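You operate a simulated robot arm through the tools that you are given. There is no shell and no other tool. Be economical: measure what you need, move in short steps, check, and stop when the job is done.

Carry out the task below with a simulated robot arm. There is one attempt and no reset: what you move stays moved.

JOB
Open the left blue table drawer, take the white pole basket from the inside of the left blue table drawer and put it on the back of the tool ledge and shut the drawer again. Take the yellow wheel from the top of the long table and leave it in the teal crate. Take the red toe piece and put it on the middle of the pine table. Shut the right blue table drawer. Fetch the cork block from the top of the long table and set it on the low shelf of the long table. Take the rubber cap on the top of the long table and put it away on the back strip of the cream cabinet. The order is free.
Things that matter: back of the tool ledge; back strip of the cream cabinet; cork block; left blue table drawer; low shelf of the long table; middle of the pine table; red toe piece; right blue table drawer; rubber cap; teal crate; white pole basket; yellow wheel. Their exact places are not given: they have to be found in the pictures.

It is judged by the outcome, as a careful person would: the job done as asked, and still so three seconds after it is handed in. It fails if anything else is knocked over, pushed out of place, dropped, spilled or broken. A push-on lid holds only when it is set on centred and level and pressed home; a screw cap is set on level and turned clockwise until tight.

ROBOT AND FRAMES
A 7-joint arm with a two-finger parallel gripper on a trunk, on a base that drives. Base frame: it is fixed to the floor where the robot stands at the start and does not move with it; the origin is under the middle of the robot, x ahead of it, y to its left, z up; the surface under the hand at the start is at about z = 840. Units: mm, rad, N and s.
Its first joint turns from -2.897 to 2.897 rad. Places, roughly: back of the tool ledge (190x20 cm) [-3500, 1860, 920]; back strip of the cream cabinet (50x12 cm) [-1440, 1860, 860]; cork block (11x6x4 cm) [1000, 200, 900]; left blue table drawer [700, -100, 700]; low shelf of the long table [900, 200, 300]; middle of the pine table [-100, 1500, 800]; red toe piece [1000, -500, 750]; right blue table drawer [500, -500, 700]; rubber cap (3x3x3 cm) [1100, 300, 900]; teal crate (34x25x15 cm) [-100, 1500, 900]; white pole basket (6x6x2 cm) [700, -100, 700]; yellow wheel (6x6x4 cm) [900, -200, 900]. Payload 3.43 kg.
The tool frame sits at the grasp point between the pads (the TCP): z along the fingers, y along the line on which they close. The tips reach 30 mm beyond it. The gripper opens to 94 mm. The fingers are 28 mm wide and 10 mm thick; the gripper's body (50 by 96 mm) begins 55 mm behind the TCP.
Orientation is that of the tool frame in the base frame, as [roll, pitch, yaw] about the fixed x, y, z axes, in that order (R = Rz(yaw) Ry(pitch) Rx(roll)). With the fingers straight down and closing along the base's y, the tool's x points along the base's -x, its y along +y and its z along -z.

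CONTROLS
- The arm moves only by the tool send_rows. Its argument "series" is one flat list of numbers, 7 for each row, row after row: the turn, a rotation vector about the tool's x, y, z in rad, then the shift along the tool's x, y, z in mm, then the gripper command, from -1 (shut) to 1 (fully open), values between in proportion. In form: [rx, ry, rz, tx, ty, tz, grip, rx, ry, rz, tx, ty, tz, grip, ...]. A call has 1 to 8 rows; each row is the pose to reach, as a shift and turn from the pose commanded when the call began, along the tool's axes at that moment. Each row takes 0.2 s and may step no farther than 50 mm and 0.15 rad from the row before; otherwise, or with a gripper value out of range, the whole call is refused. A pose out of reach is approached as far as the arm can. The call stops where the force on the tool passes 40 N (or 10 N more than at its start, if that is more) or the arm is blocked; 0.2 s more then pass. The fingers move at their own pace (about 45 mm/s each) and stop on an object; they squeeze with about 41 N. The grip force told is the motor's: it shows also when the fingers shut on nothing. Time passes only in rows, and 0.2 s behind the last, so rows that repeat a pose let the fingers close. It gives the time, the measured TCP pose, the force on the tool (base axes), the opening and the grip force at its end, in the units of the frame above (readings bear some noise), with the torque about the TCP (base axes, N m) and any sound that the robot's microphone picked up, and new pictures: "show" is both (left out), scene, wrist or none.
- Cameras (640 x 400 px; columns grow to the right, rows downward): "scene" is now at [19, 210.2, 1388.6]; the picture's right is [-0.50, -0.87, 0.00], its down [-0.49, 0.28, -0.83] and it looks along [0.72, -0.41, -0.56] (base axes); focal length 266 px, centre (320, 200). "wrist" rides on the gripper at [76, 14, -102] in the tool frame; the picture's right is [-0.18, 0.98, 0.00], its down [-0.75, -0.14, -0.64] and it looks along [-0.63, -0.12, 0.77] (tool axes); focal length 243 px, centre (320, 200).
- drive_base(legs): drives the robot by 1 to 6 legs, each [ahead, turn to the left] in mm and rad, along the robot's own axes; the way and the turn of a leg run together, so that a leg with both is an arc; at most 1500 mm and 3.142 rad a leg. The arm and the cameras ride along, it lands a little off, and it stops where it bumps. It gives what a move gives, and a new picture of the scene camera.
- pan_tilt(pan, tilt): turns the head with the scene camera to pan (to the left, within 2.094 rad either way) and tilt (down, from -0.506 to 1.204), counted from straight ahead of the robot. It gives what a move gives, and a new picture of the scene camera.
- point_at(camera, pixels): there is no depth. For up to 12 entries [column, row, z] of the newest picture of that camera ("zoom" is the newest enlarged one), the place [x, y] in the base frame at which the ray of that pixel passes the height z, good to about 2 mm. No time passes.
- inspect(camera, box): a new picture of the part [left, top, right, bottom] of that camera's present view, enlarged. No time passes.
- job_done(): hands the job in; it is judged then, once.

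Work in short steps. Measure before you move; look again where a grasp or a placing could have gone wrong, and mend it. You have 131 turns and 260 pictures in all, those below and enlarged ones among them. Open the gripper and draw the arm clear of the work before you hand the job in, unless the task says otherwise; then end with one line.

The tools are called after "Emit:" as name(argument=value, ...) on one line, values as JSON. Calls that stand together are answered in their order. send_rows: Moves the arm, as the interface text tells. Its arguments: {"type":"object","properties":{"series":{"type":"array","items":{"type":"number"}},"show":{"type":"string","enum":["both","scene","wrist","none"]}},"required":["series"]} The other tools are called the same way: drive_base (legs) drives the base; pan_tilt (pan, tilt) turns the head that bears the scene camera; point_at (camera, pixels) gives the place at which the rays of pixels pass given heights; inspect (camera, box) takes an enlarged picture of a part of a camera's view; job_done () hands the job in.

At the start:

```text
time: 0.0
ee_pos: [668.2, -61.1, 1151.2]
orientation: [-3.141, 0.0, 3.133]
contact_force: [-0.3, 0.5, 0.4]
moment: [0.02, -0.01, 0.01]
finger_gap: 93.9
finger_force: 0.0
robot x, y, heading: [-0.1, 18.7, -0.004]
head pan, tilt: [-0.52, 0.597]
```

scene: 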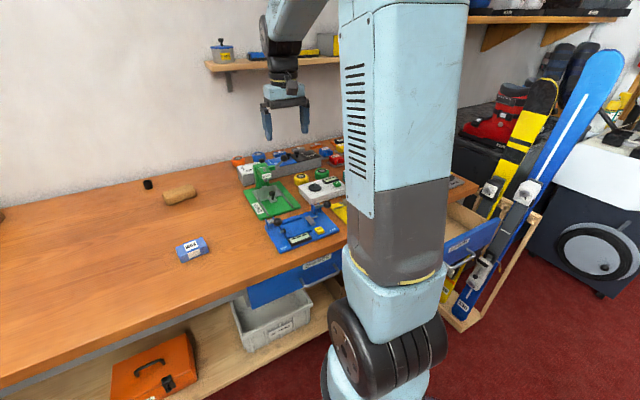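
wrist: 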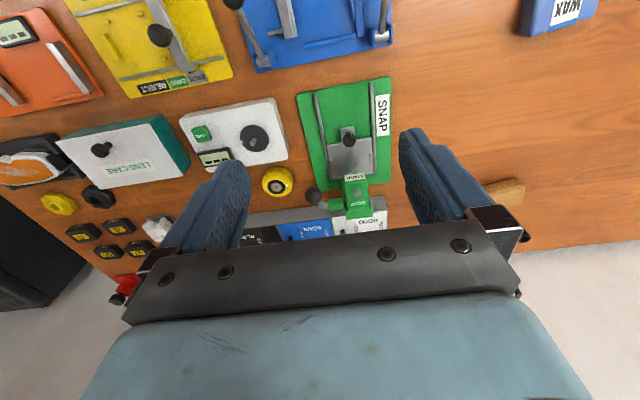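

The arm hides much of the scene. I turn the head to look around, starting with the bench ahead.

Emit:
pan_tilt(pan=0.1, tilt=0.6)

Emit:
pan_tilt(pan=-1.1, tilt=0.6)

Emit:
pan_tilt(pan=1.6, tilt=0.4)

Emit:
pan_tilt(pan=2.09, tilt=0.3)

```text
time: 1.0
ee_pos: [668.8, -59.7, 1151.3]
orientation: [-3.141, 0.0, 3.133]
contact_force: [0.4, -0.4, -0.7]
moment: [-0.02, -0.01, 0.0]
finger_gap: 93.7
finger_force: 0.1
robot x, y, heading: [-0.7, 20.5, 0.003]
head pan, tilt: [0.099, 0.6]
```

scene: 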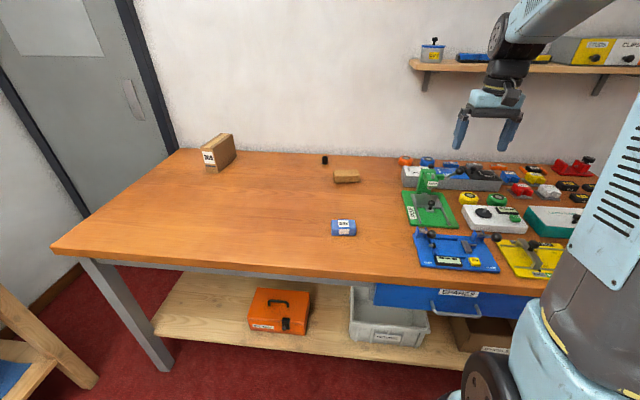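

```text
time: 2.4
ee_pos: [668.9, -61.9, 1151.3]
orientation: [3.14, 0.0, 3.133]
contact_force: [0.3, 0.0, 0.1]
moment: [-0.01, 0.02, 0.01]
finger_gap: 94.3
finger_force: 0.0
robot x, y, heading: [0.6, 21.6, -0.0]
head pan, tilt: [-1.1, 0.6]
```

scene: 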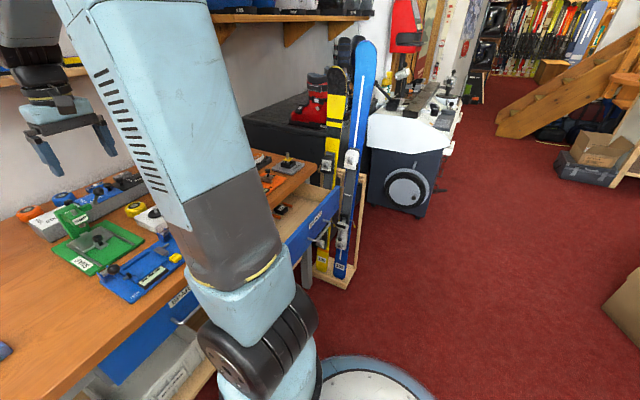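

```text
time: 4.8
ee_pos: [669.9, -60.6, 1153.0]
orientation: [-3.141, 0.0, 3.134]
contact_force: [0.2, -0.5, -0.2]
moment: [-0.02, 0.02, 0.03]
finger_gap: 93.6
finger_force: 0.0
robot x, y, heading: [-5.1, 20.0, 0.003]
head pan, tilt: [1.6, 0.4]
```

scene: 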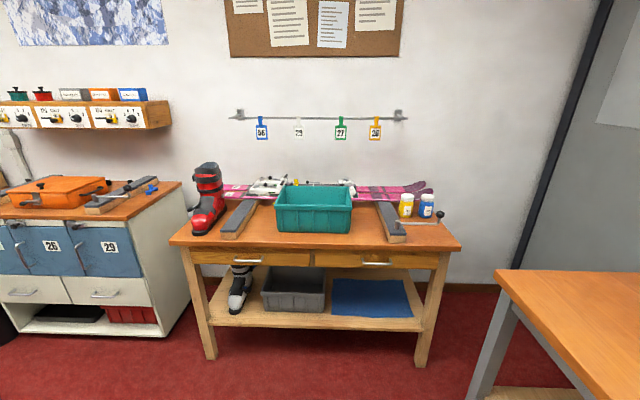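

```text
time: 5.7
ee_pos: [668.8, -61.0, 1151.8]
orientation: [-3.141, 0.001, 3.135]
contact_force: [-1.1, -0.3, -0.6]
moment: [-0.01, 0.01, -0.02]
finger_gap: 94.0
finger_force: 0.0
robot x, y, heading: [1.1, 17.5, -0.005]
head pan, tilt: [2.089, 0.3]
```

scene: 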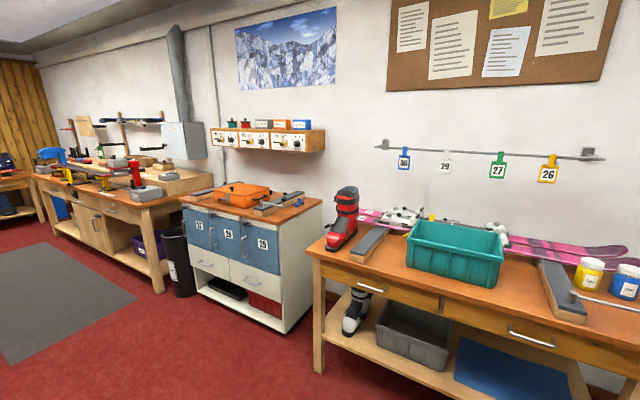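

The pine table with the teal crate, the cream cabinet and the tool bench are found. Now I look closer at the bench to tell the items apart.

Emit:
inspect(camera="scene", box=[0, 100, 330, 306])

Emit:
inspect(camera="wrist", box=[0, 80, 320, 310])

Emit:
pan_tilt(pan=-0.15, tilt=0.75)

Emit:
inspect(camera="scene", box=[160, 60, 480, 260])

```text
1.94 times, centred on (165, 203) of scene
```

zoom: 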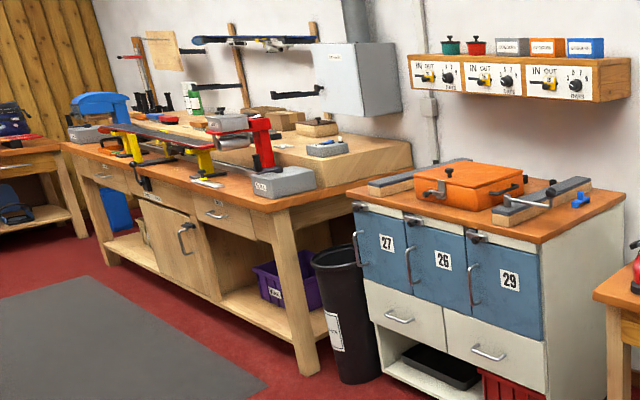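

```text
1.74 times, centred on (160, 195) of wrist
```

zoom: 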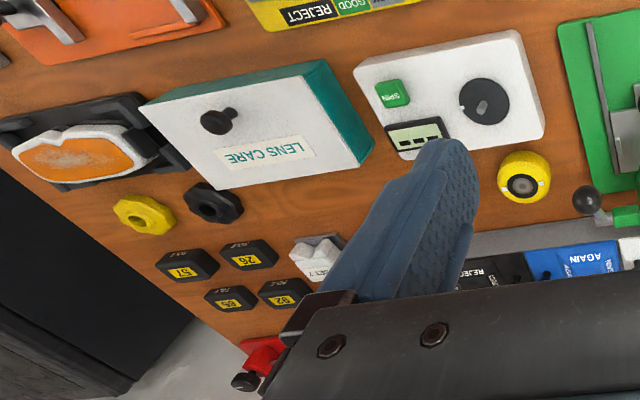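

```text
time: 7.8
ee_pos: [667.9, -59.8, 1151.3]
orientation: [3.141, 0.001, 3.133]
contact_force: [0.5, 0.3, 1.2]
moment: [-0.02, 0.0, -0.01]
finger_gap: 94.0
finger_force: 0.0
robot x, y, heading: [0.3, 20.5, -0.001]
head pan, tilt: [-0.15, 0.75]
```

scene: 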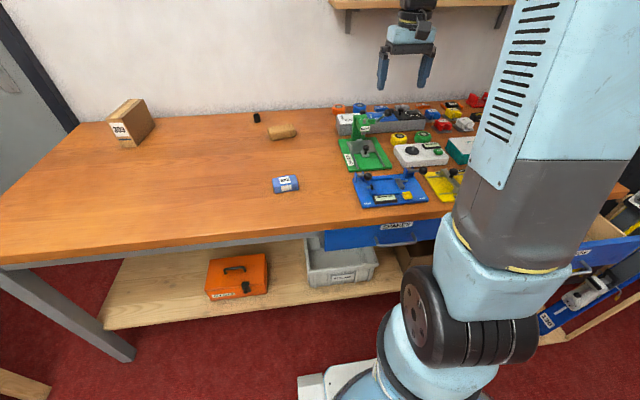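

```text
2.00 times, centred on (320, 160) of scene
```

zoom: 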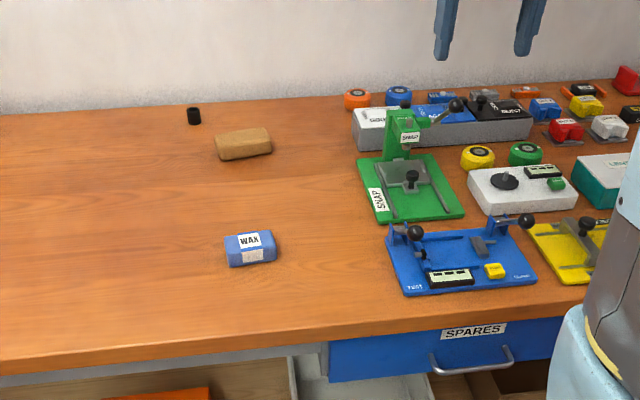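

Get coordinates for items, with table height taken as 840.

Emit:
point_at(camera="zoom", pixels=[[194, 121, 840], [244, 152, 855], [477, 160, 865], [566, 132, 860], [625, 82, 870], [478, 331, 760], [330, 345, 840], [515, 360, 760], [432, 367, 760]])

Emit:
inspect(camera="scene", box=[400, 80, 500, 142])

Emit:
inspect(camera="scene", box=[220, 90, 320, 152])

```text
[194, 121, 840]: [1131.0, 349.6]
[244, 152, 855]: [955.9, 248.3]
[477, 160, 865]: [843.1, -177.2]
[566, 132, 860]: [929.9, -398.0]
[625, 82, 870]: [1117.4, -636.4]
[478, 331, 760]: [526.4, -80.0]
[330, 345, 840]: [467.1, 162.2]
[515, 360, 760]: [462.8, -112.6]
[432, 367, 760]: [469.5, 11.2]
```

```text
6.40 times, centred on (450, 111) of scene
```

zoom: 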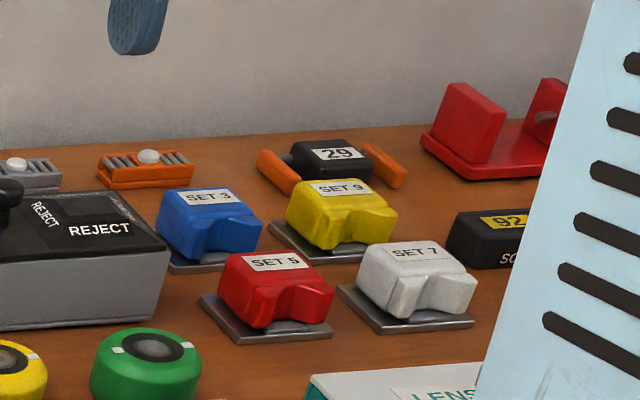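

```text
6.40 times, centred on (270, 121) of scene
```

zoom: 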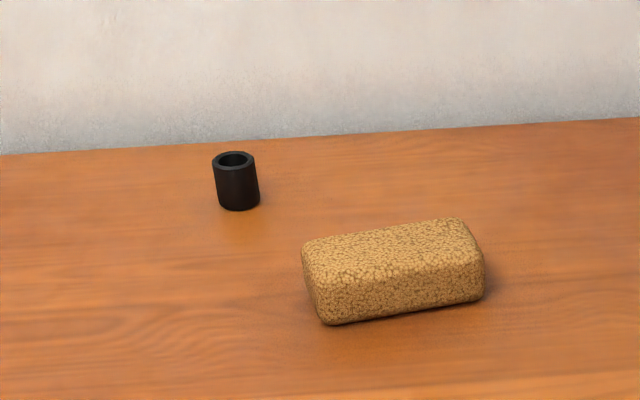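

Red toe piece is "SET 5", yellow wheel is left of the green one. I get wrist-camera coordinates of wheel and neighbours.

Emit:
inspect(camera="wrist", box=[200, 120, 360, 220])

Emit:
point_at(camera="wrist", pixels=[[277, 183, 880], [262, 181, 870], [293, 182, 870], [277, 168, 870], [235, 145, 880], [313, 196, 900], [340, 190, 845], [255, 165, 870]])

```text
4.00 times, centred on (280, 170) of wrist
```

zoom: 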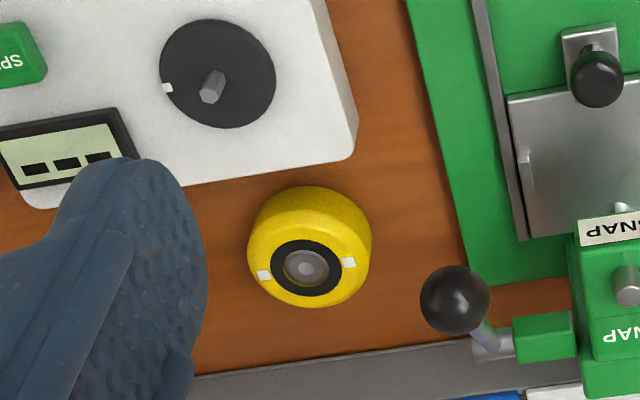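

```text
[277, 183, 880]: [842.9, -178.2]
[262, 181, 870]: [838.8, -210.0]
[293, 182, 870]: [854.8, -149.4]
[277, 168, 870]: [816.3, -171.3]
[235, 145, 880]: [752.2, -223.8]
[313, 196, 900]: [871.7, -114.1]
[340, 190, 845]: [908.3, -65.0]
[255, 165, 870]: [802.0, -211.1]
```

Wheel centre is about (847,-180). I go above it to z≈1000 with the gripper part open (78 mm).

Emit:
send_rows(series=[0, 0, 0, -30, -20, 25, 0.66, 0, 0, 0, -60, -40, 50, 0.66, 0, 0, 0, -90, -60, 75, 0.66, 0, 0, 0, -120, -80, 100, 0.66, 0, 0, 0, -150, -100, 125, 0.66, 0, 0, 0, -179, -118, 150, 0.66, 0, 0, 0, -179, -118, 150, 0.66])

```text
time: 9.4
ee_pos: [845.6, -180.8, 1004.5]
orientation: [3.141, -0.002, 3.132]
contact_force: [-0.3, 0.3, -0.4]
moment: [0.0, 0.01, 0.0]
finger_gap: 77.9
finger_force: 0.2
robot x, y, heading: [3.2, 15.3, -0.001]
head pan, tilt: [-0.15, 0.75]
```

scene: 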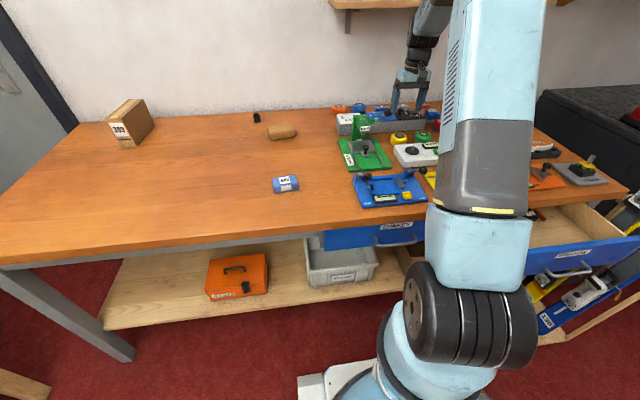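
wrist: 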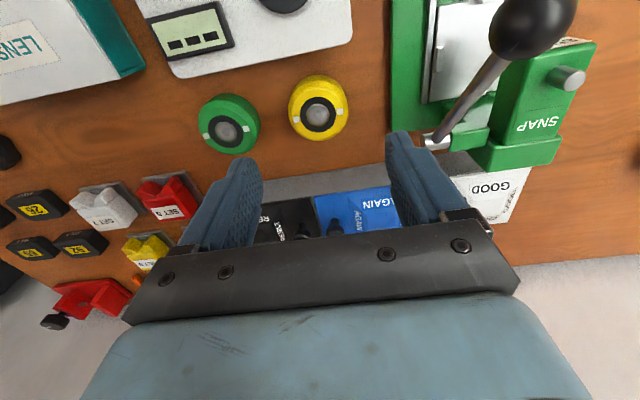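

The press-lever ball looks high; I triangulate it with both cameras.

Emit:
point_at(camera="wrist", pixels=[[533, 25, 900], [533, 25, 940], [533, 25, 980], [533, 25, 1020], [319, 107, 880], [303, 110, 870], [347, 106, 870], [229, 124, 870], [437, 140, 900]])

Emit:
inspect(camera="scene", box=[320, 50, 480, 150])

```text
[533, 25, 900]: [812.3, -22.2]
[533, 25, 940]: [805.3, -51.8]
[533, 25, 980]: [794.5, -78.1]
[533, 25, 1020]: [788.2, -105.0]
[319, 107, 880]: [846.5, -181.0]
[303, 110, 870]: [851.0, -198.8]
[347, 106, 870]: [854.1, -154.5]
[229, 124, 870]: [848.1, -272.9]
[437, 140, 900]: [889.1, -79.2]
```

```text
4.00 times, centred on (400, 100) of scene
```

zoom: 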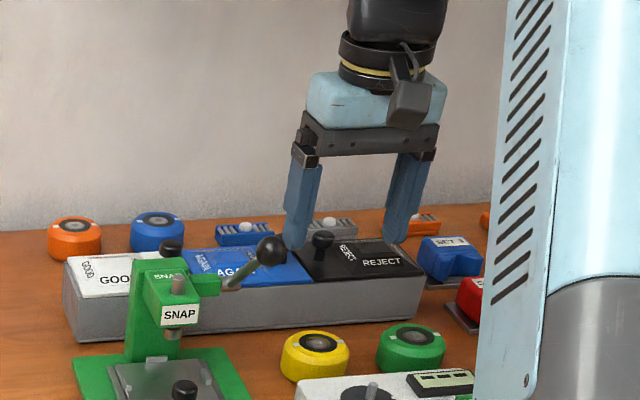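

Emit:
point_at(camera="zoom", pixels=[[270, 250, 900], [270, 250, 940], [270, 250, 980], [270, 250, 1010], [315, 345, 880], [232, 284, 920]])

```text
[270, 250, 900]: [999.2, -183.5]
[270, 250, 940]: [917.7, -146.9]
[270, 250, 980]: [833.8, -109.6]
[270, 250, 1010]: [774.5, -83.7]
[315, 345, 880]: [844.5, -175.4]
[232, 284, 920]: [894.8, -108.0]
```

Ball sits at about (792,-92,1000): clear of the hand. Descend straight to TCP z≈874 and grip.

Emit:
send_rows(series=[0, 0, 0, -3, 1, 45, 0.66, 0, 0, 0, -3, 1, 90, 0.66, 0, 0, 0, -3, 1, 115, 0.66, 0, 0, 0, -3, 1, 130, 0.66, 0, 0, 0, -3, 1, 130, -1, 0, 0, 0, -3, 1, 130, -1, 0, 0, 0, -3, 1, 130, -1])

```text
time: 11.0
ee_pos: [849.5, -179.3, 871.2]
orientation: [-3.141, 0.0, 3.133]
contact_force: [0.2, 0.3, -0.1]
moment: [0.03, 0.03, -0.03]
finger_gap: 61.5
finger_force: 40.7
robot x, y, heading: [3.5, 18.3, -0.0]
head pan, tilt: [-0.15, 0.75]
```

scene: 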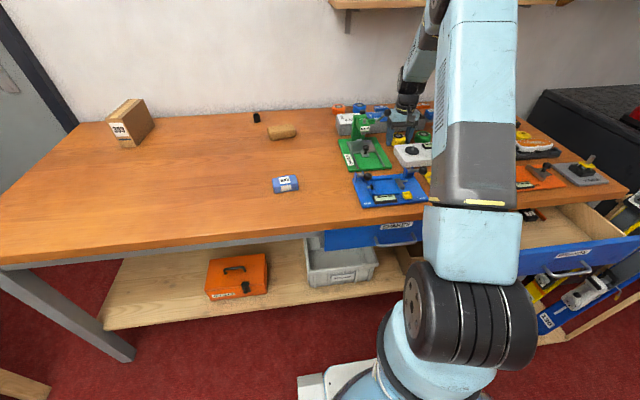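
wrist: 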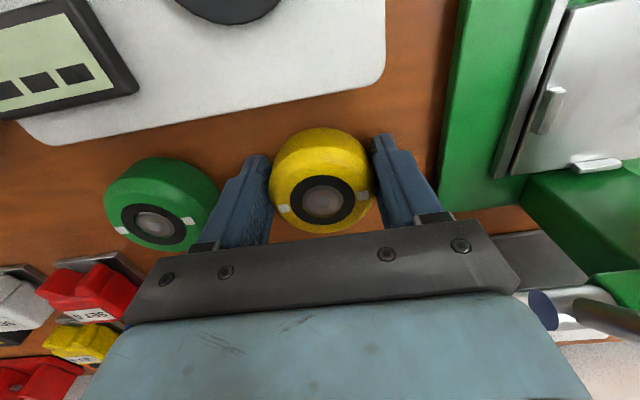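

Wheel gripped (61.5 mm). Lift and draw back before driving.

Emit:
send_rows(series=[0, 0, 0, 0, 0, -45, -1, 0, 0, 0, 0, 0, -90, -1, 0, 0, 0, 0, 0, -135, -1, 0, 0, 0, 0, 0, -180, -1, 0, 0, 0, 40, 20, -205, -1, 0, 0, 0, 80, 40, -225, -1, 0, 0, 0, 125, 60, -235, -1, 0, 0, 0, 170, 80, -245, -1], show="wrist")

Emit:
drive_base(legs=[[0, 1.571]])

Emit:
pan_tilt(pan=0, tilt=0.6)

```text
refused: row 5 steps farther than a row can; nothing moved
```

```text
time: 13.1
ee_pos: [852.4, 190.3, 873.8]
orientation: [-3.141, 0.001, -2.714]
contact_force: [-0.1, -0.5, -0.5]
moment: [0.01, 0.03, 0.02]
finger_gap: 61.4
finger_force: 41.3
robot x, y, heading: [10.3, -14.7, 0.429]
head pan, tilt: [-0.15, 0.75]
stopped in leg 1: the robot was blocked; the commanded pose is now the measured one
```

scene: 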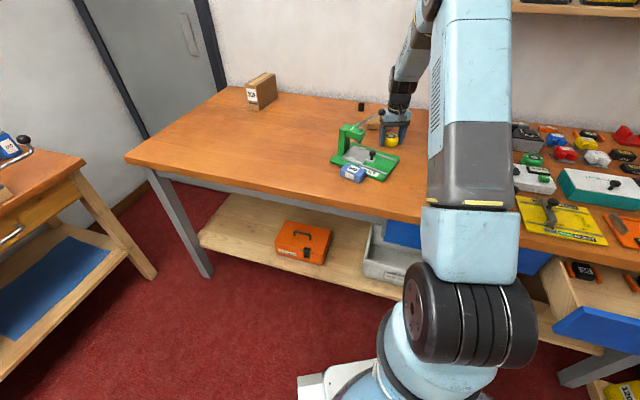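

```text
time: 13.8
ee_pos: [852.9, 189.8, 872.1]
orientation: [3.141, 0.001, -2.715]
contact_force: [0.6, -0.3, -0.5]
moment: [-0.01, -0.01, 0.01]
finger_gap: 61.3
finger_force: 40.6
robot x, y, heading: [13.8, -13.5, 0.436]
head pan, tilt: [0.0, 0.6]
```

scene: 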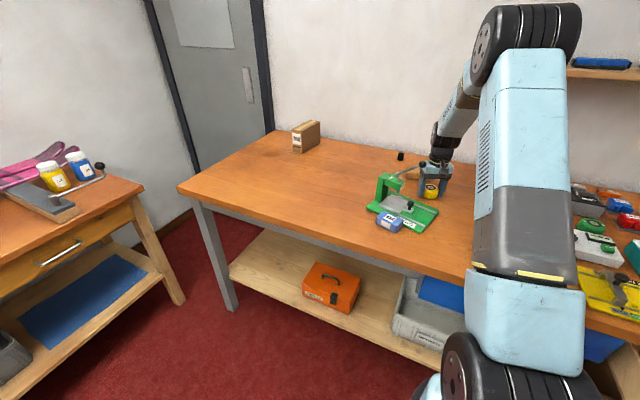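

The lift was refused (a step too long), and because I had batched the drive behind it, the lowered arm swept over the bench and pushed the green press about 300 mm to the left. That is my mistake; I'll have to mend it. First lift straight up and look.

Emit:
send_rows(series=[0, 0, 0, 0, 0, -30, -1, 0, 0, 0, 0, 0, -70, -1, 0, 0, 0, 0, 0, -115, -1, 0, 0, 0, 0, 0, -160, -1, 0, 0, 0, 0, 0, -205, -1, 0, 0, 0, 0, 0, -250, -1])

```text
time: 15.2
ee_pos: [851.9, 193.1, 1123.8]
orientation: [-3.141, -0.002, -2.715]
contact_force: [1.0, 0.0, -0.4]
moment: [0.01, -0.01, -0.02]
finger_gap: 0.2
finger_force: 32.6
robot x, y, heading: [11.1, -16.3, 0.434]
head pan, tilt: [0.0, 0.6]
```

scene: 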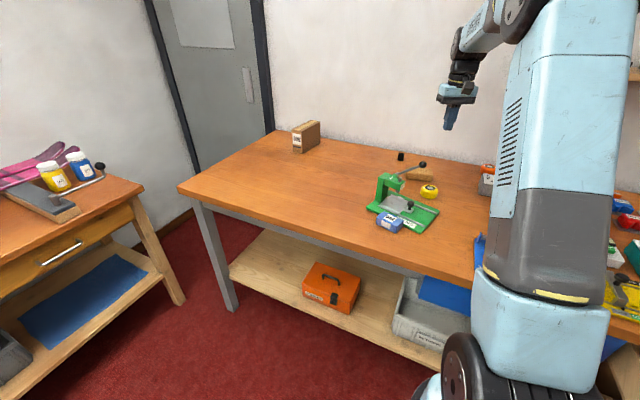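
wrist: 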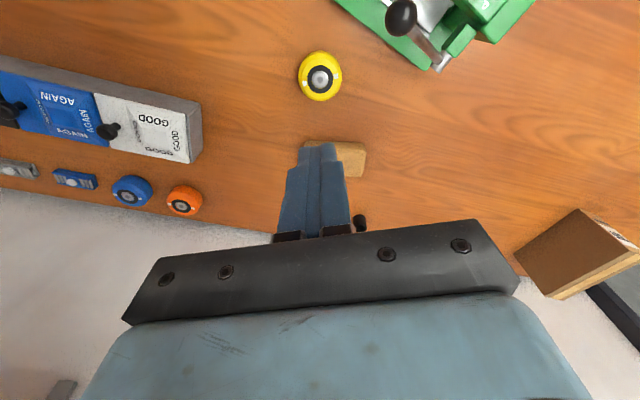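

The wheel came off during the lift but stands on the table; cork, cap and grey box look unmoved. I retract, then turn back to the start heading and compare with the earlier picture.

Emit:
send_rows(series=[0, 0, 0, 45, 10, 0, -1, 0, 0, 0, 90, 20, 0, -1, 0, 0, 0, 135, 30, 0, -1, 0, 0, 0, 180, 40, 0, -1], show="wrist")

```text
time: 16.2
ee_pos: [671.8, 152.0, 1121.3]
orientation: [3.14, -0.001, -2.717]
contact_force: [0.2, -0.1, -0.2]
moment: [-0.04, 0.04, -0.02]
finger_gap: 0.2
finger_force: 32.9
robot x, y, heading: [9.2, -16.0, 0.436]
head pan, tilt: [0.0, 0.6]
```

wrist: 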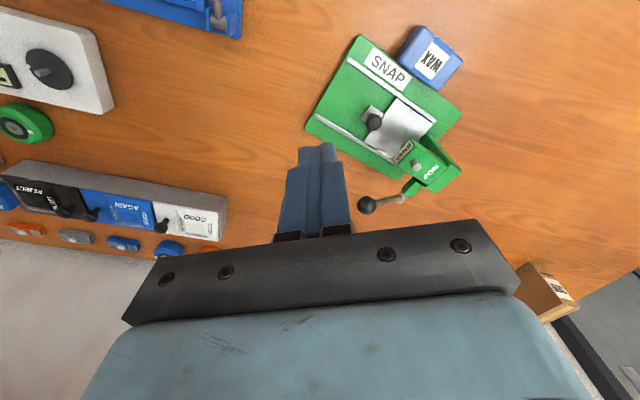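

Now turn back to heading 0 and look from the same viewpoint as before.

Emit:
drive_base(legs=[[0, -0.436]])

Emit:
pan_tilt(pan=-0.15, tilt=0.75)

Emit:
inspect(camera="scene", box=[160, 60, 480, 260])

```text
time: 18.0
ee_pos: [683.8, -136.5, 1122.8]
orientation: [3.141, 0.0, 3.139]
contact_force: [-0.8, 1.0, -0.3]
moment: [0.0, 0.0, 0.02]
finger_gap: 0.0
finger_force: 33.4
robot x, y, heading: [8.6, 16.8, 0.016]
head pan, tilt: [0.0, 0.6]
```

scene: 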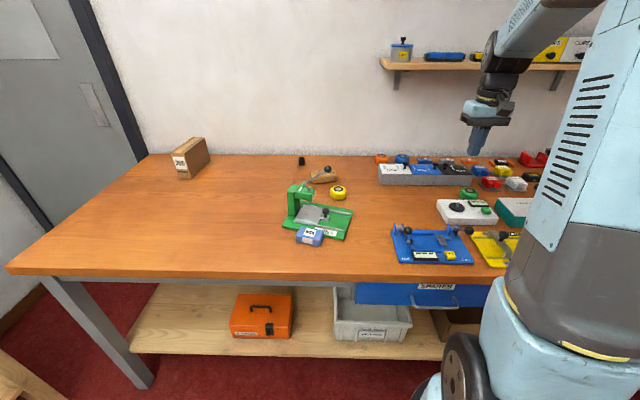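

```text
time: 18.7
ee_pos: [682.3, -137.6, 1122.6]
orientation: [3.14, -0.001, 3.139]
contact_force: [0.2, -0.1, -0.6]
moment: [0.02, 0.01, 0.06]
finger_gap: 0.0
finger_force: 32.8
robot x, y, heading: [10.8, 10.7, 0.014]
head pan, tilt: [-0.15, 0.75]
```

scene: 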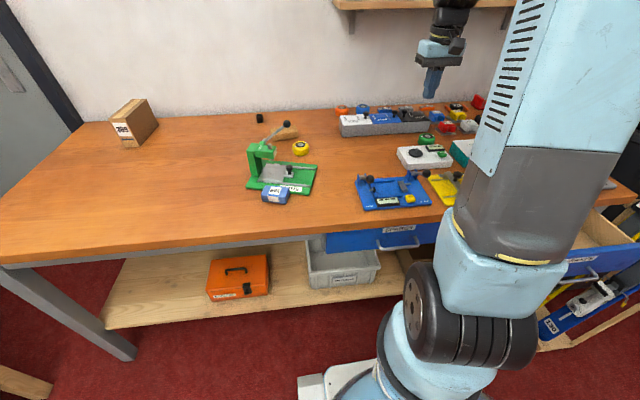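

```text
2.00 times, centred on (320, 160) of scene
```

zoom: 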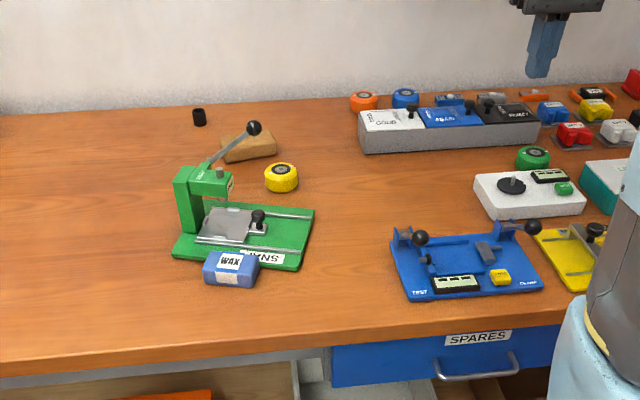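

The press has moved and turned about 90°, and the wax was pushed; the grey box, cork, cap and jigs look in place. I measure the present places and, with the earlier pixels, the original ones (press originally centred about (805,-36), spanning x 704–905, y -110–38).

Emit:
point_at(camera="zoom", pixels=[[232, 271, 840], [280, 263, 840], [227, 242, 870], [275, 234, 870], [204, 284, 840], [255, 289, 840], [375, 228, 848], [468, 217, 848], [360, 167, 848], [248, 148, 860], [282, 178, 870], [199, 125, 840]])

Emit:
inspect(camera="scene", box=[224, 110, 336, 210])

```text
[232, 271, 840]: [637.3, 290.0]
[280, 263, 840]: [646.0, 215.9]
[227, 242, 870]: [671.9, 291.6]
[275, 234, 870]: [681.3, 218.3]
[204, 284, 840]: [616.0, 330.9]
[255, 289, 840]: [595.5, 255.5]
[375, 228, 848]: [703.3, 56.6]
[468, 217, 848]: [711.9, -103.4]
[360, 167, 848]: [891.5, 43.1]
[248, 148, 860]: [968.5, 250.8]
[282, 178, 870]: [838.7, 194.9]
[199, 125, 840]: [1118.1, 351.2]
```

```text
4.00 times, centred on (280, 160) of scene
```

zoom: 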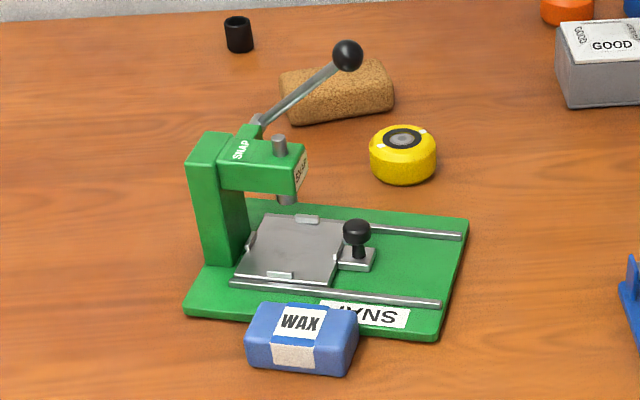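

Emit:
point_at(camera="zoom", pixels=[[184, 308, 848], [437, 332, 848], [468, 218, 848], [347, 55, 1000], [188, 165, 930], [243, 165, 930], [220, 175, 940], [298, 165, 950], [403, 150, 875], [340, 95, 880], [297, 350, 855]])

```text
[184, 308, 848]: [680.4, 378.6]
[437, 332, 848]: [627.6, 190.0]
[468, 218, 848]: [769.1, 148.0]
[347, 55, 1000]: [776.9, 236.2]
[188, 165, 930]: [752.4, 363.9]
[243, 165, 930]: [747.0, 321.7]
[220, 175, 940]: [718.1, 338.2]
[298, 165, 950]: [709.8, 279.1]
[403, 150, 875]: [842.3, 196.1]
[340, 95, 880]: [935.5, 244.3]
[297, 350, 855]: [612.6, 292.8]
```

Press now: centre (724,263), long axis at 74.6°; it has to go back to about (803,-33) at -2.5°. The wheel stands at (842,195); to keep the camera clear of the lever ball (777,236,1000), I approach it with the tool yawed +1 rad.

Emit:
send_rows(series=[0, 0, -0.125, -20, 41.6, 0, 0.66, 0, 0, -0.25, -40, 83.2, 0, 0.66, 0, 0, -0.375, -60, 124.8, 0, 0.66, 0, 0, -0.5, -80, 166.5, 0, 0.66, 0, 0, -0.625, -100, 208, 0, 0.66, 0, 0, -0.75, -120, 249.7, 0, 0.66, 0, 0, -0.875, -140, 291.3, 0, 0.66, 0, 0, -1.0, -160, 333, 0, 0.66])

```text
time: 20.5
ee_pos: [839.2, 195.1, 1122.7]
orientation: [3.141, 0.0, -2.14]
contact_force: [-0.5, -1.0, 0.5]
moment: [0.05, 0.0, -0.04]
finger_gap: 78.0
finger_force: 0.0
robot x, y, heading: [12.5, 14.3, 0.012]
head pan, tilt: [-0.15, 0.75]
```

scene: 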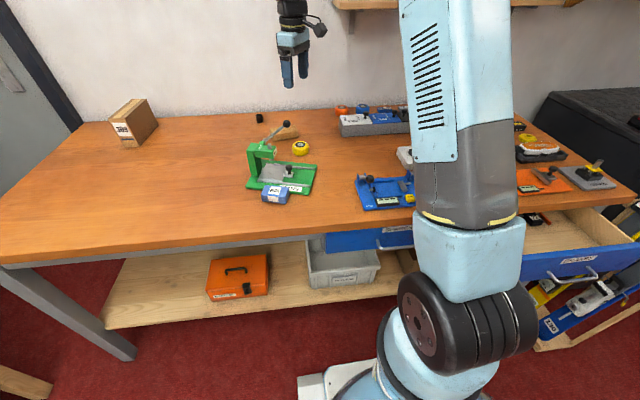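
wrist: 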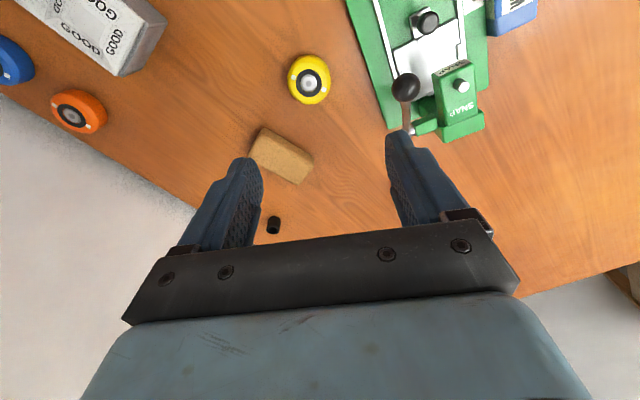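

Emit:
point_at(camera="wrist", pixels=[[309, 82, 880], [290, 80, 868], [330, 78, 868], [405, 88, 980], [405, 88, 1000], [281, 157, 880], [273, 225, 870], [461, 85, 940]])

```text
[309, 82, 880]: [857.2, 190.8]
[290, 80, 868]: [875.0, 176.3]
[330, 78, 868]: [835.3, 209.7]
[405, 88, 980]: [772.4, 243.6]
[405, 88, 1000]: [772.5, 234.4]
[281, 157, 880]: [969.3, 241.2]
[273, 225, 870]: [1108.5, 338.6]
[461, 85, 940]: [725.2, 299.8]
```

Wheel centre ≈ (854,192). Descend to z≈873 and grip.

Emit:
send_rows(series=[0, 0, 0, -5.6, -14.2, 45, 0.66, 0, 0, 0, -5.6, -14.2, 90, 0.66, 0, 0, 0, -5.6, -14.2, 135, 0.66, 0, 0, 0, -5.6, -14.2, 180, 0.66, 0, 0, 0, -5.6, -14.2, 225, 0.66, 0, 0, 0, -5.6, -14.2, 249, 0.66, 0, 0, 0, -5.6, -14.2, 249, -1, 0, 0, 0, -5.6, -14.2, 249, -1])

Emit:
send_rows(series=[0, 0, 0, 0, 0, 0, -1, 0, 0, 0, 0, 0, -5, -1], show="none")

```text
time: 22.3
ee_pos: [856.7, 192.7, 872.5]
orientation: [3.142, 0.001, -2.143]
contact_force: [0.3, -1.5, 0.9]
moment: [0.01, 0.01, 0.0]
finger_gap: 59.0
finger_force: 30.7
robot x, y, heading: [10.8, 13.3, 0.01]
head pan, tilt: [-0.15, 0.75]
```

scene: 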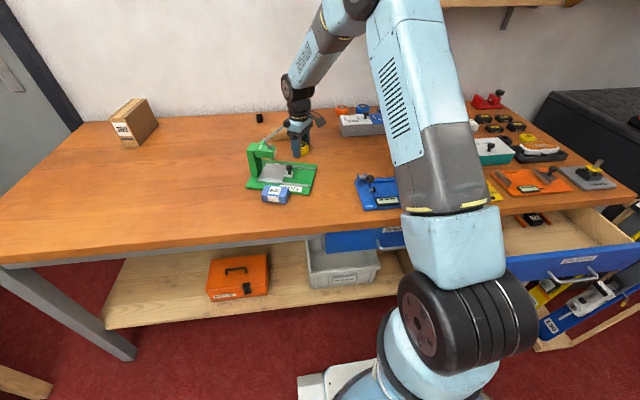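
wrist: 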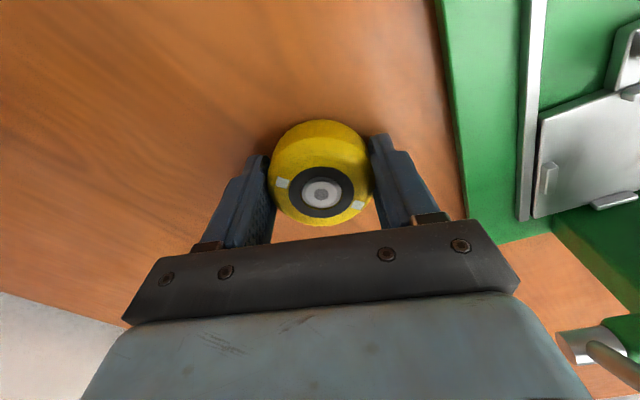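

```text
time: 22.9
ee_pos: [857.3, 192.7, 878.7]
orientation: [3.141, -0.002, -2.145]
contact_force: [0.6, -0.3, -1.4]
moment: [0.02, -0.01, 0.0]
finger_gap: 58.8
finger_force: 40.9
robot x, y, heading: [13.6, 12.7, 0.014]
head pan, tilt: [-0.15, 0.75]
```

Held (58.8 mm). Lift gently.

Emit:
send_rows(series=[0, 0, 0, 0, 0, -20, -1, 0, 0, 0, 0, 0, -50, -1, 0, 0, 0, 0, 0, -85, -1, 0, 0, 0, 0, 0, -120, -1, 0, 0, 0, 0, 0, -160, -1, 0, 0, 0, 0, 0, -200, -1, 0, 0, 0, 0, 0, -240, -1], show="wrist")

```text
time: 24.5
ee_pos: [858.5, 194.3, 1119.0]
orientation: [-3.141, -0.001, -2.144]
contact_force: [0.5, 0.5, -1.3]
moment: [-0.01, 0.04, 0.0]
finger_gap: 58.8
finger_force: 41.0
robot x, y, heading: [9.7, 14.2, 0.013]
head pan, tilt: [-0.15, 0.75]
```

wrist: 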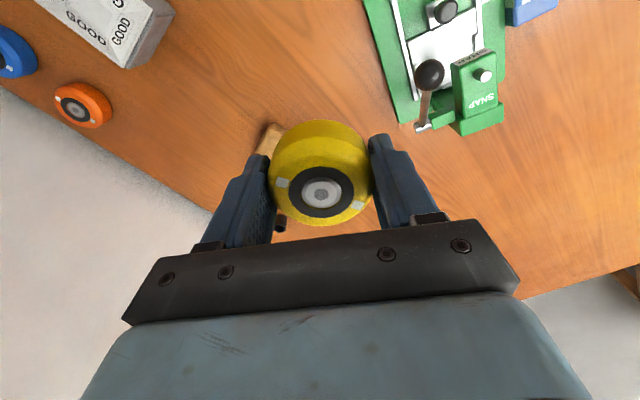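

Held. Retract toward the robot and undo the yaw.

Emit:
send_rows(series=[0, 0, 0.14, 28, 11, -4, -1, 0, 0, 0.28, 56, 22, -8, -1, 0, 0, 0.42, 84, 33, -12, -1, 0, 0, 0.56, 112, 44, -16, -1, 0, 0, 0.7, 140, 55, -20, -1, 0, 0, 0.84, 168, 66, -24, -1, 0, 0, 0.98, 193, 78, -28, -1], show="none")

```text
time: 26.1
ee_pos: [687.9, 72.6, 1145.8]
orientation: [3.141, 0.0, -3.125]
contact_force: [0.5, 1.3, -2.0]
moment: [0.0, 0.04, -0.06]
finger_gap: 58.7
finger_force: 40.8
robot x, y, heading: [12.1, 17.6, 0.013]
head pan, tilt: [-0.15, 0.75]
```

Arm is up at z 1146 with the wheel. Turn left to face the pine table.

Emit:
drive_base(legs=[[0, 1.558]])

Emit:
pan_tilt(pan=0.0, tilt=0.6)

```text
time: 29.6
ee_pos: [232.5, 662.0, 1148.0]
orientation: [-3.141, -0.001, -1.961]
contact_force: [0.4, -0.4, -1.1]
moment: [0.0, 0.02, 0.02]
finger_gap: 58.6
finger_force: 40.8
robot x, y, heading: [87.0, -15.7, 1.21]
head pan, tilt: [-0.15, 0.75]
stopped in leg 1: the robot was blocked; the commanded pose is now the measured one
```

scene: 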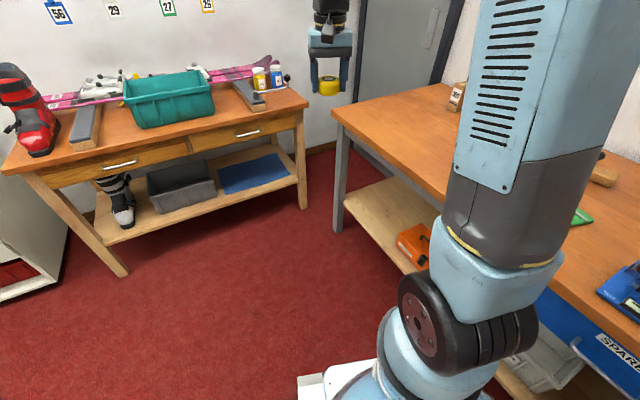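

```text
time: 30.3
ee_pos: [231.4, 661.7, 1147.4]
orientation: [3.14, -0.001, -1.962]
contact_force: [0.0, 0.5, -1.2]
moment: [-0.03, 0.02, -0.04]
finger_gap: 58.7
finger_force: 41.1
robot x, y, heading: [86.4, -15.8, 1.216]
head pan, tilt: [0.0, 0.6]
```

scene: 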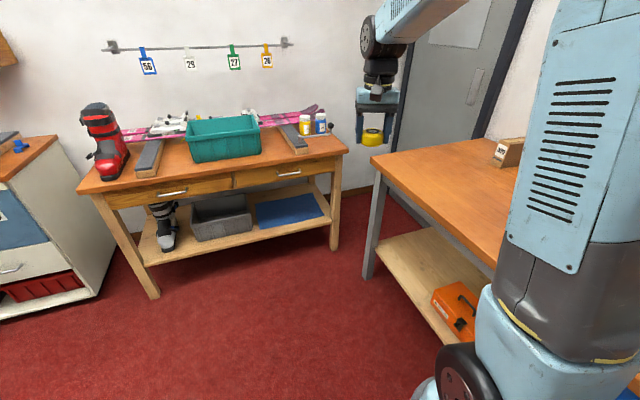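

The base got blocked at heading 1.21 and crept to (86,-16). I look around at floor level to see what it touches.

Emit:
pan_tilt(pan=-1.3, tilt=1.1)

Emit:
pan_tilt(pan=-2.05, tilt=0.9)

Emit:
pan_tilt(pan=2.05, tilt=0.9)

Emit:
pan_tilt(pan=0.0, tilt=1.2)

```text
time: 31.8
ee_pos: [232.0, 661.2, 1148.0]
orientation: [-3.141, -0.001, -1.961]
contact_force: [0.2, -1.2, -1.4]
moment: [0.03, 0.01, 0.02]
finger_gap: 58.5
finger_force: 41.5
robot x, y, heading: [83.2, -11.6, 1.214]
head pan, tilt: [-1.3, 1.1]
```

scene: 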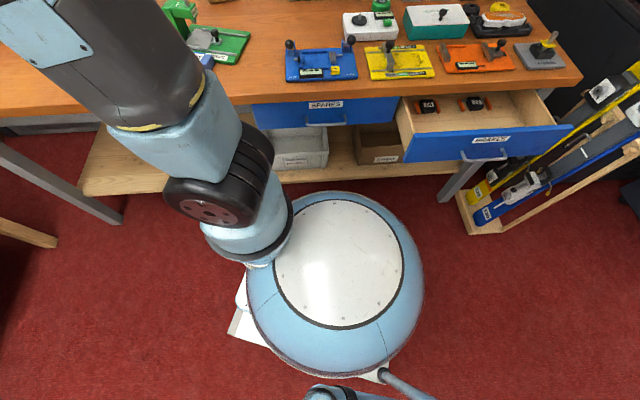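

```text
time: 32.9
ee_pos: [231.7, 662.2, 1147.6]
orientation: [3.14, 0.0, -1.96]
contact_force: [0.0, -0.8, -1.0]
moment: [0.0, 0.02, 0.01]
finger_gap: 58.6
finger_force: 40.6
robot x, y, heading: [84.3, -19.0, 1.218]
head pan, tilt: [-2.051, 0.901]
```

scene: 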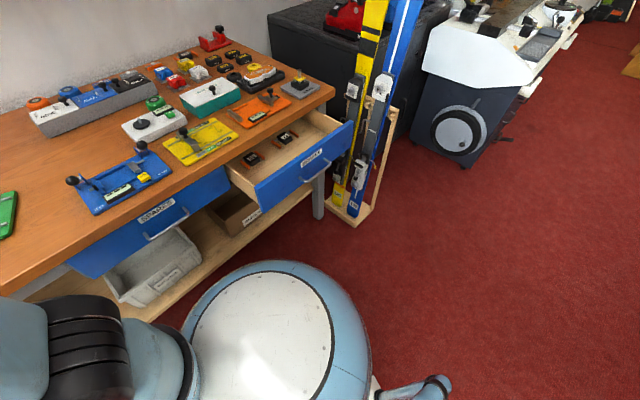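

```text
time: 36.2
ee_pos: [233.2, 662.4, 1147.2]
orientation: [3.141, -0.001, -1.961]
contact_force: [-0.8, -0.3, -1.0]
moment: [0.02, 0.03, 0.01]
finger_gap: 58.5
finger_force: 40.9
robot x, y, heading: [85.8, -14.2, 1.213]
head pan, tilt: [2.051, 0.901]
```

scene: 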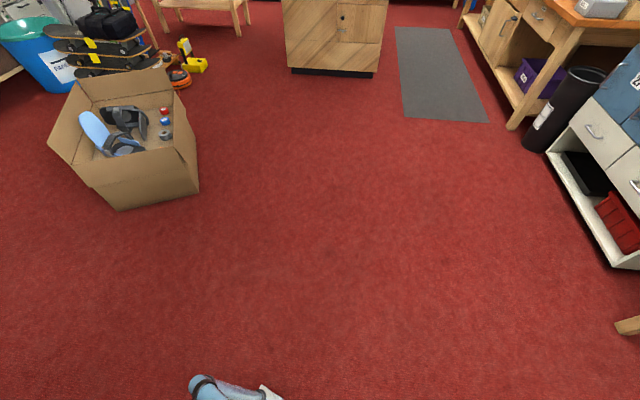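

```text
time: 38.1
ee_pos: [231.5, 661.0, 1147.0]
orientation: [-3.141, -0.002, -1.961]
contact_force: [0.1, -0.4, -0.6]
moment: [0.01, 0.02, 0.01]
finger_gap: 58.2
finger_force: 41.1
robot x, y, heading: [87.2, -18.9, 1.212]
head pan, tilt: [0.0, 1.201]
```

scene: 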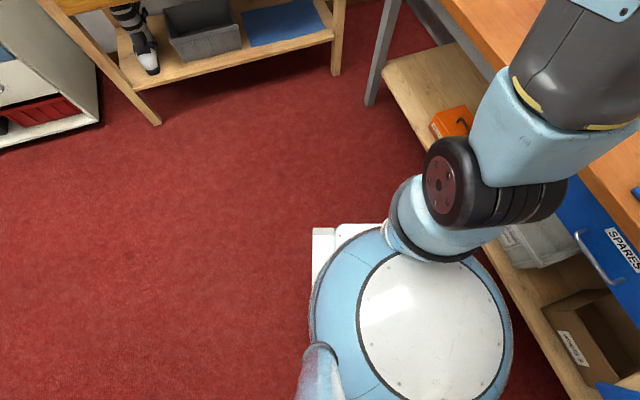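

The forward-right shoulder is against the long table's edge. I back off, which moves it away from the table, then turn.

Emit:
drive_base(legs=[[-220, 0], [0, 0.65]])

```text
time: 41.8
ee_pos: [-285.9, 402.0, 1147.0]
orientation: [-3.141, 0.0, -1.309]
contact_force: [-0.2, -1.1, -1.2]
moment: [0.04, -0.06, 0.02]
finger_gap: 58.3
finger_force: 41.2
robot x, y, heading: [51.9, -209.7, 1.862]
head pan, tilt: [0.0, 1.201]
```

scene: 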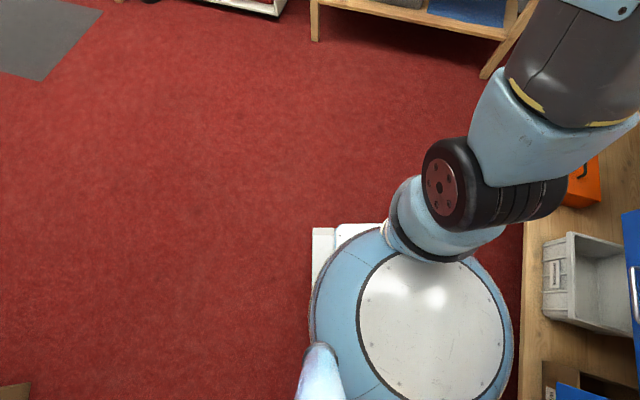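

Free now. Drive ahead to the pine table and square up.

Emit:
drive_base(legs=[[800, 0], [0, -0.29]])

Emit:
pan_tilt(pan=-0.1, tilt=0.6)

```text
time: 47.2
ee_pos: [-333.8, 1240.4, 1147.7]
orientation: [-3.141, 0.0, -1.59]
contact_force: [-0.4, -0.1, -1.2]
moment: [-0.02, 0.03, -0.01]
finger_gap: 58.4
finger_force: 41.3
robot x, y, heading: [-199.1, 554.9, 1.58]
head pan, tilt: [0.0, 1.201]
```

scene: 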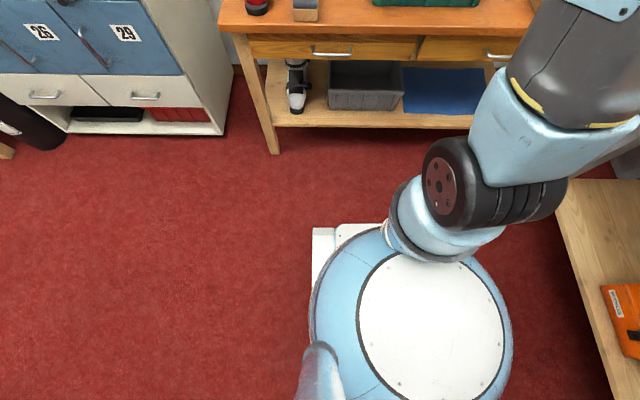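

```text
time: 48.2
ee_pos: [-333.8, 1239.1, 1147.6]
orientation: [3.141, 0.0, -1.591]
contact_force: [0.0, -0.6, -1.7]
moment: [-0.02, 0.04, -0.01]
finger_gap: 58.2
finger_force: 41.0
robot x, y, heading: [-203.5, 555.1, 1.574]
head pan, tilt: [-0.099, 0.6]
```

scene: 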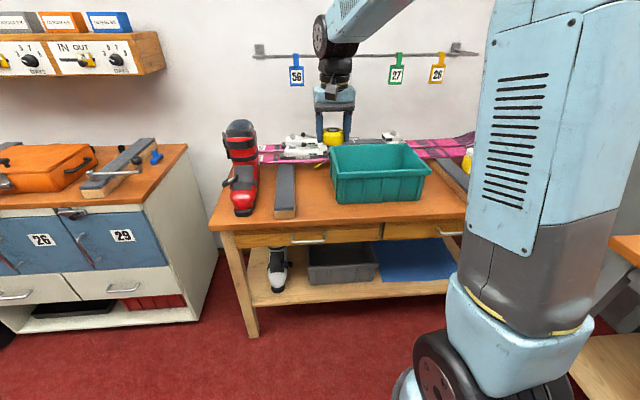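

Emit:
point_at(camera="scene", pixels=[[338, 203, 800], [423, 202, 800], [330, 147, 950], [410, 143, 950], [432, 168, 950], [338, 175, 950], [210, 228, 800], [380, 192, 800], [285, 218, 800], [273, 165, 840], [295, 165, 840]])

```text
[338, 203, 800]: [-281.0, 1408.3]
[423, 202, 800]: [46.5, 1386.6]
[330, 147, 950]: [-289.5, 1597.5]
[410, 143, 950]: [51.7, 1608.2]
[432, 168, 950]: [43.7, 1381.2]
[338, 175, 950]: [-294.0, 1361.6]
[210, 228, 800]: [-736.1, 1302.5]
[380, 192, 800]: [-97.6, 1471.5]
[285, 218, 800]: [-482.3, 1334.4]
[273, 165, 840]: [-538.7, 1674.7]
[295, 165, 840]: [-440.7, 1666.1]
```

Crate spans x -290..48, y 1370..1605, rim ≈950. I drive 130 mm closer.

Emit:
drive_base(legs=[[130, 0]])

```text
time: 49.5
ee_pos: [-334.2, 1370.0, 1148.4]
orientation: [3.141, 0.0, -1.59]
contact_force: [-0.1, -0.1, -2.4]
moment: [0.0, -0.01, 0.0]
finger_gap: 58.3
finger_force: 41.0
robot x, y, heading: [-199.3, 682.5, 1.58]
head pan, tilt: [-0.099, 0.6]
```

scene: 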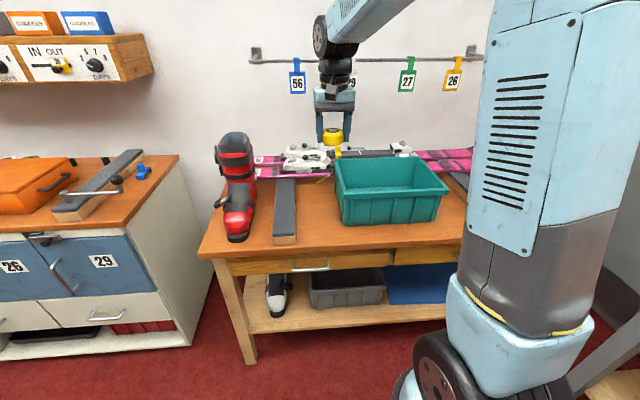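

Emit:
send_rows(series=[0, 0, 0, -22, -36, 0, -1, 0, 0, 0, -44, -72, 0, -1, 0, 0, 0, -67, -108, 0, -1, 0, 0, 0, -89, -144, 0, -1, 0, 0, 0, -112, -180, 0, -1, 0, 0, 0, -134, -216, 0, -1, 0, 0, 0, -134, -216, 30, -1, 0, 0, 0, -134, -216, 60, -1])

```text
time: 51.3
ee_pos: [-114.9, 1499.3, 1089.4]
orientation: [-3.14, -0.001, -1.59]
contact_force: [0.4, 0.3, -1.7]
moment: [0.05, 0.04, -0.01]
finger_gap: 58.0
finger_force: 40.3
robot x, y, heading: [-203.8, 685.2, 1.576]
head pan, tilt: [-0.099, 0.6]
```

scene: 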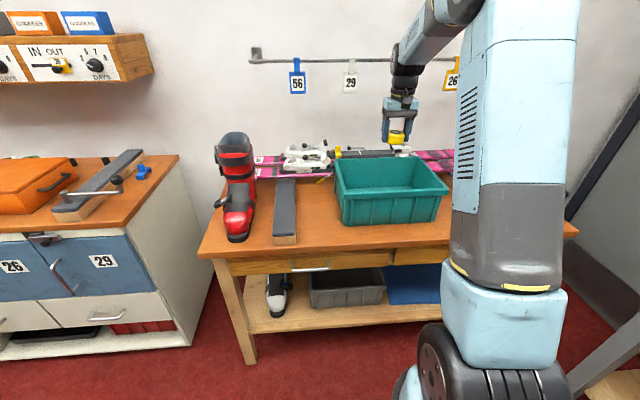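
wrist: 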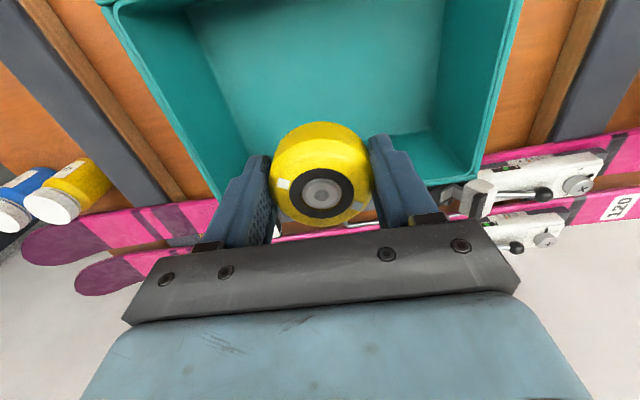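

Emit:
point_at(camera="wrist", pixels=[[218, 197, 950], [474, 182, 950], [110, 20, 950], [515, 5, 950], [250, 155, 805], [430, 140, 805], [530, 140, 800], [180, 195, 800]])

```text
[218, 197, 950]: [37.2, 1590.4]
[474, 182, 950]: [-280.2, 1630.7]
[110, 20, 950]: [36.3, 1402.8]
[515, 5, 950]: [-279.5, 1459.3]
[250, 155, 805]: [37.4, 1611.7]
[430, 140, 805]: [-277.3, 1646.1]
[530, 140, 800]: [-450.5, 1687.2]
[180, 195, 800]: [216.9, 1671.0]
```

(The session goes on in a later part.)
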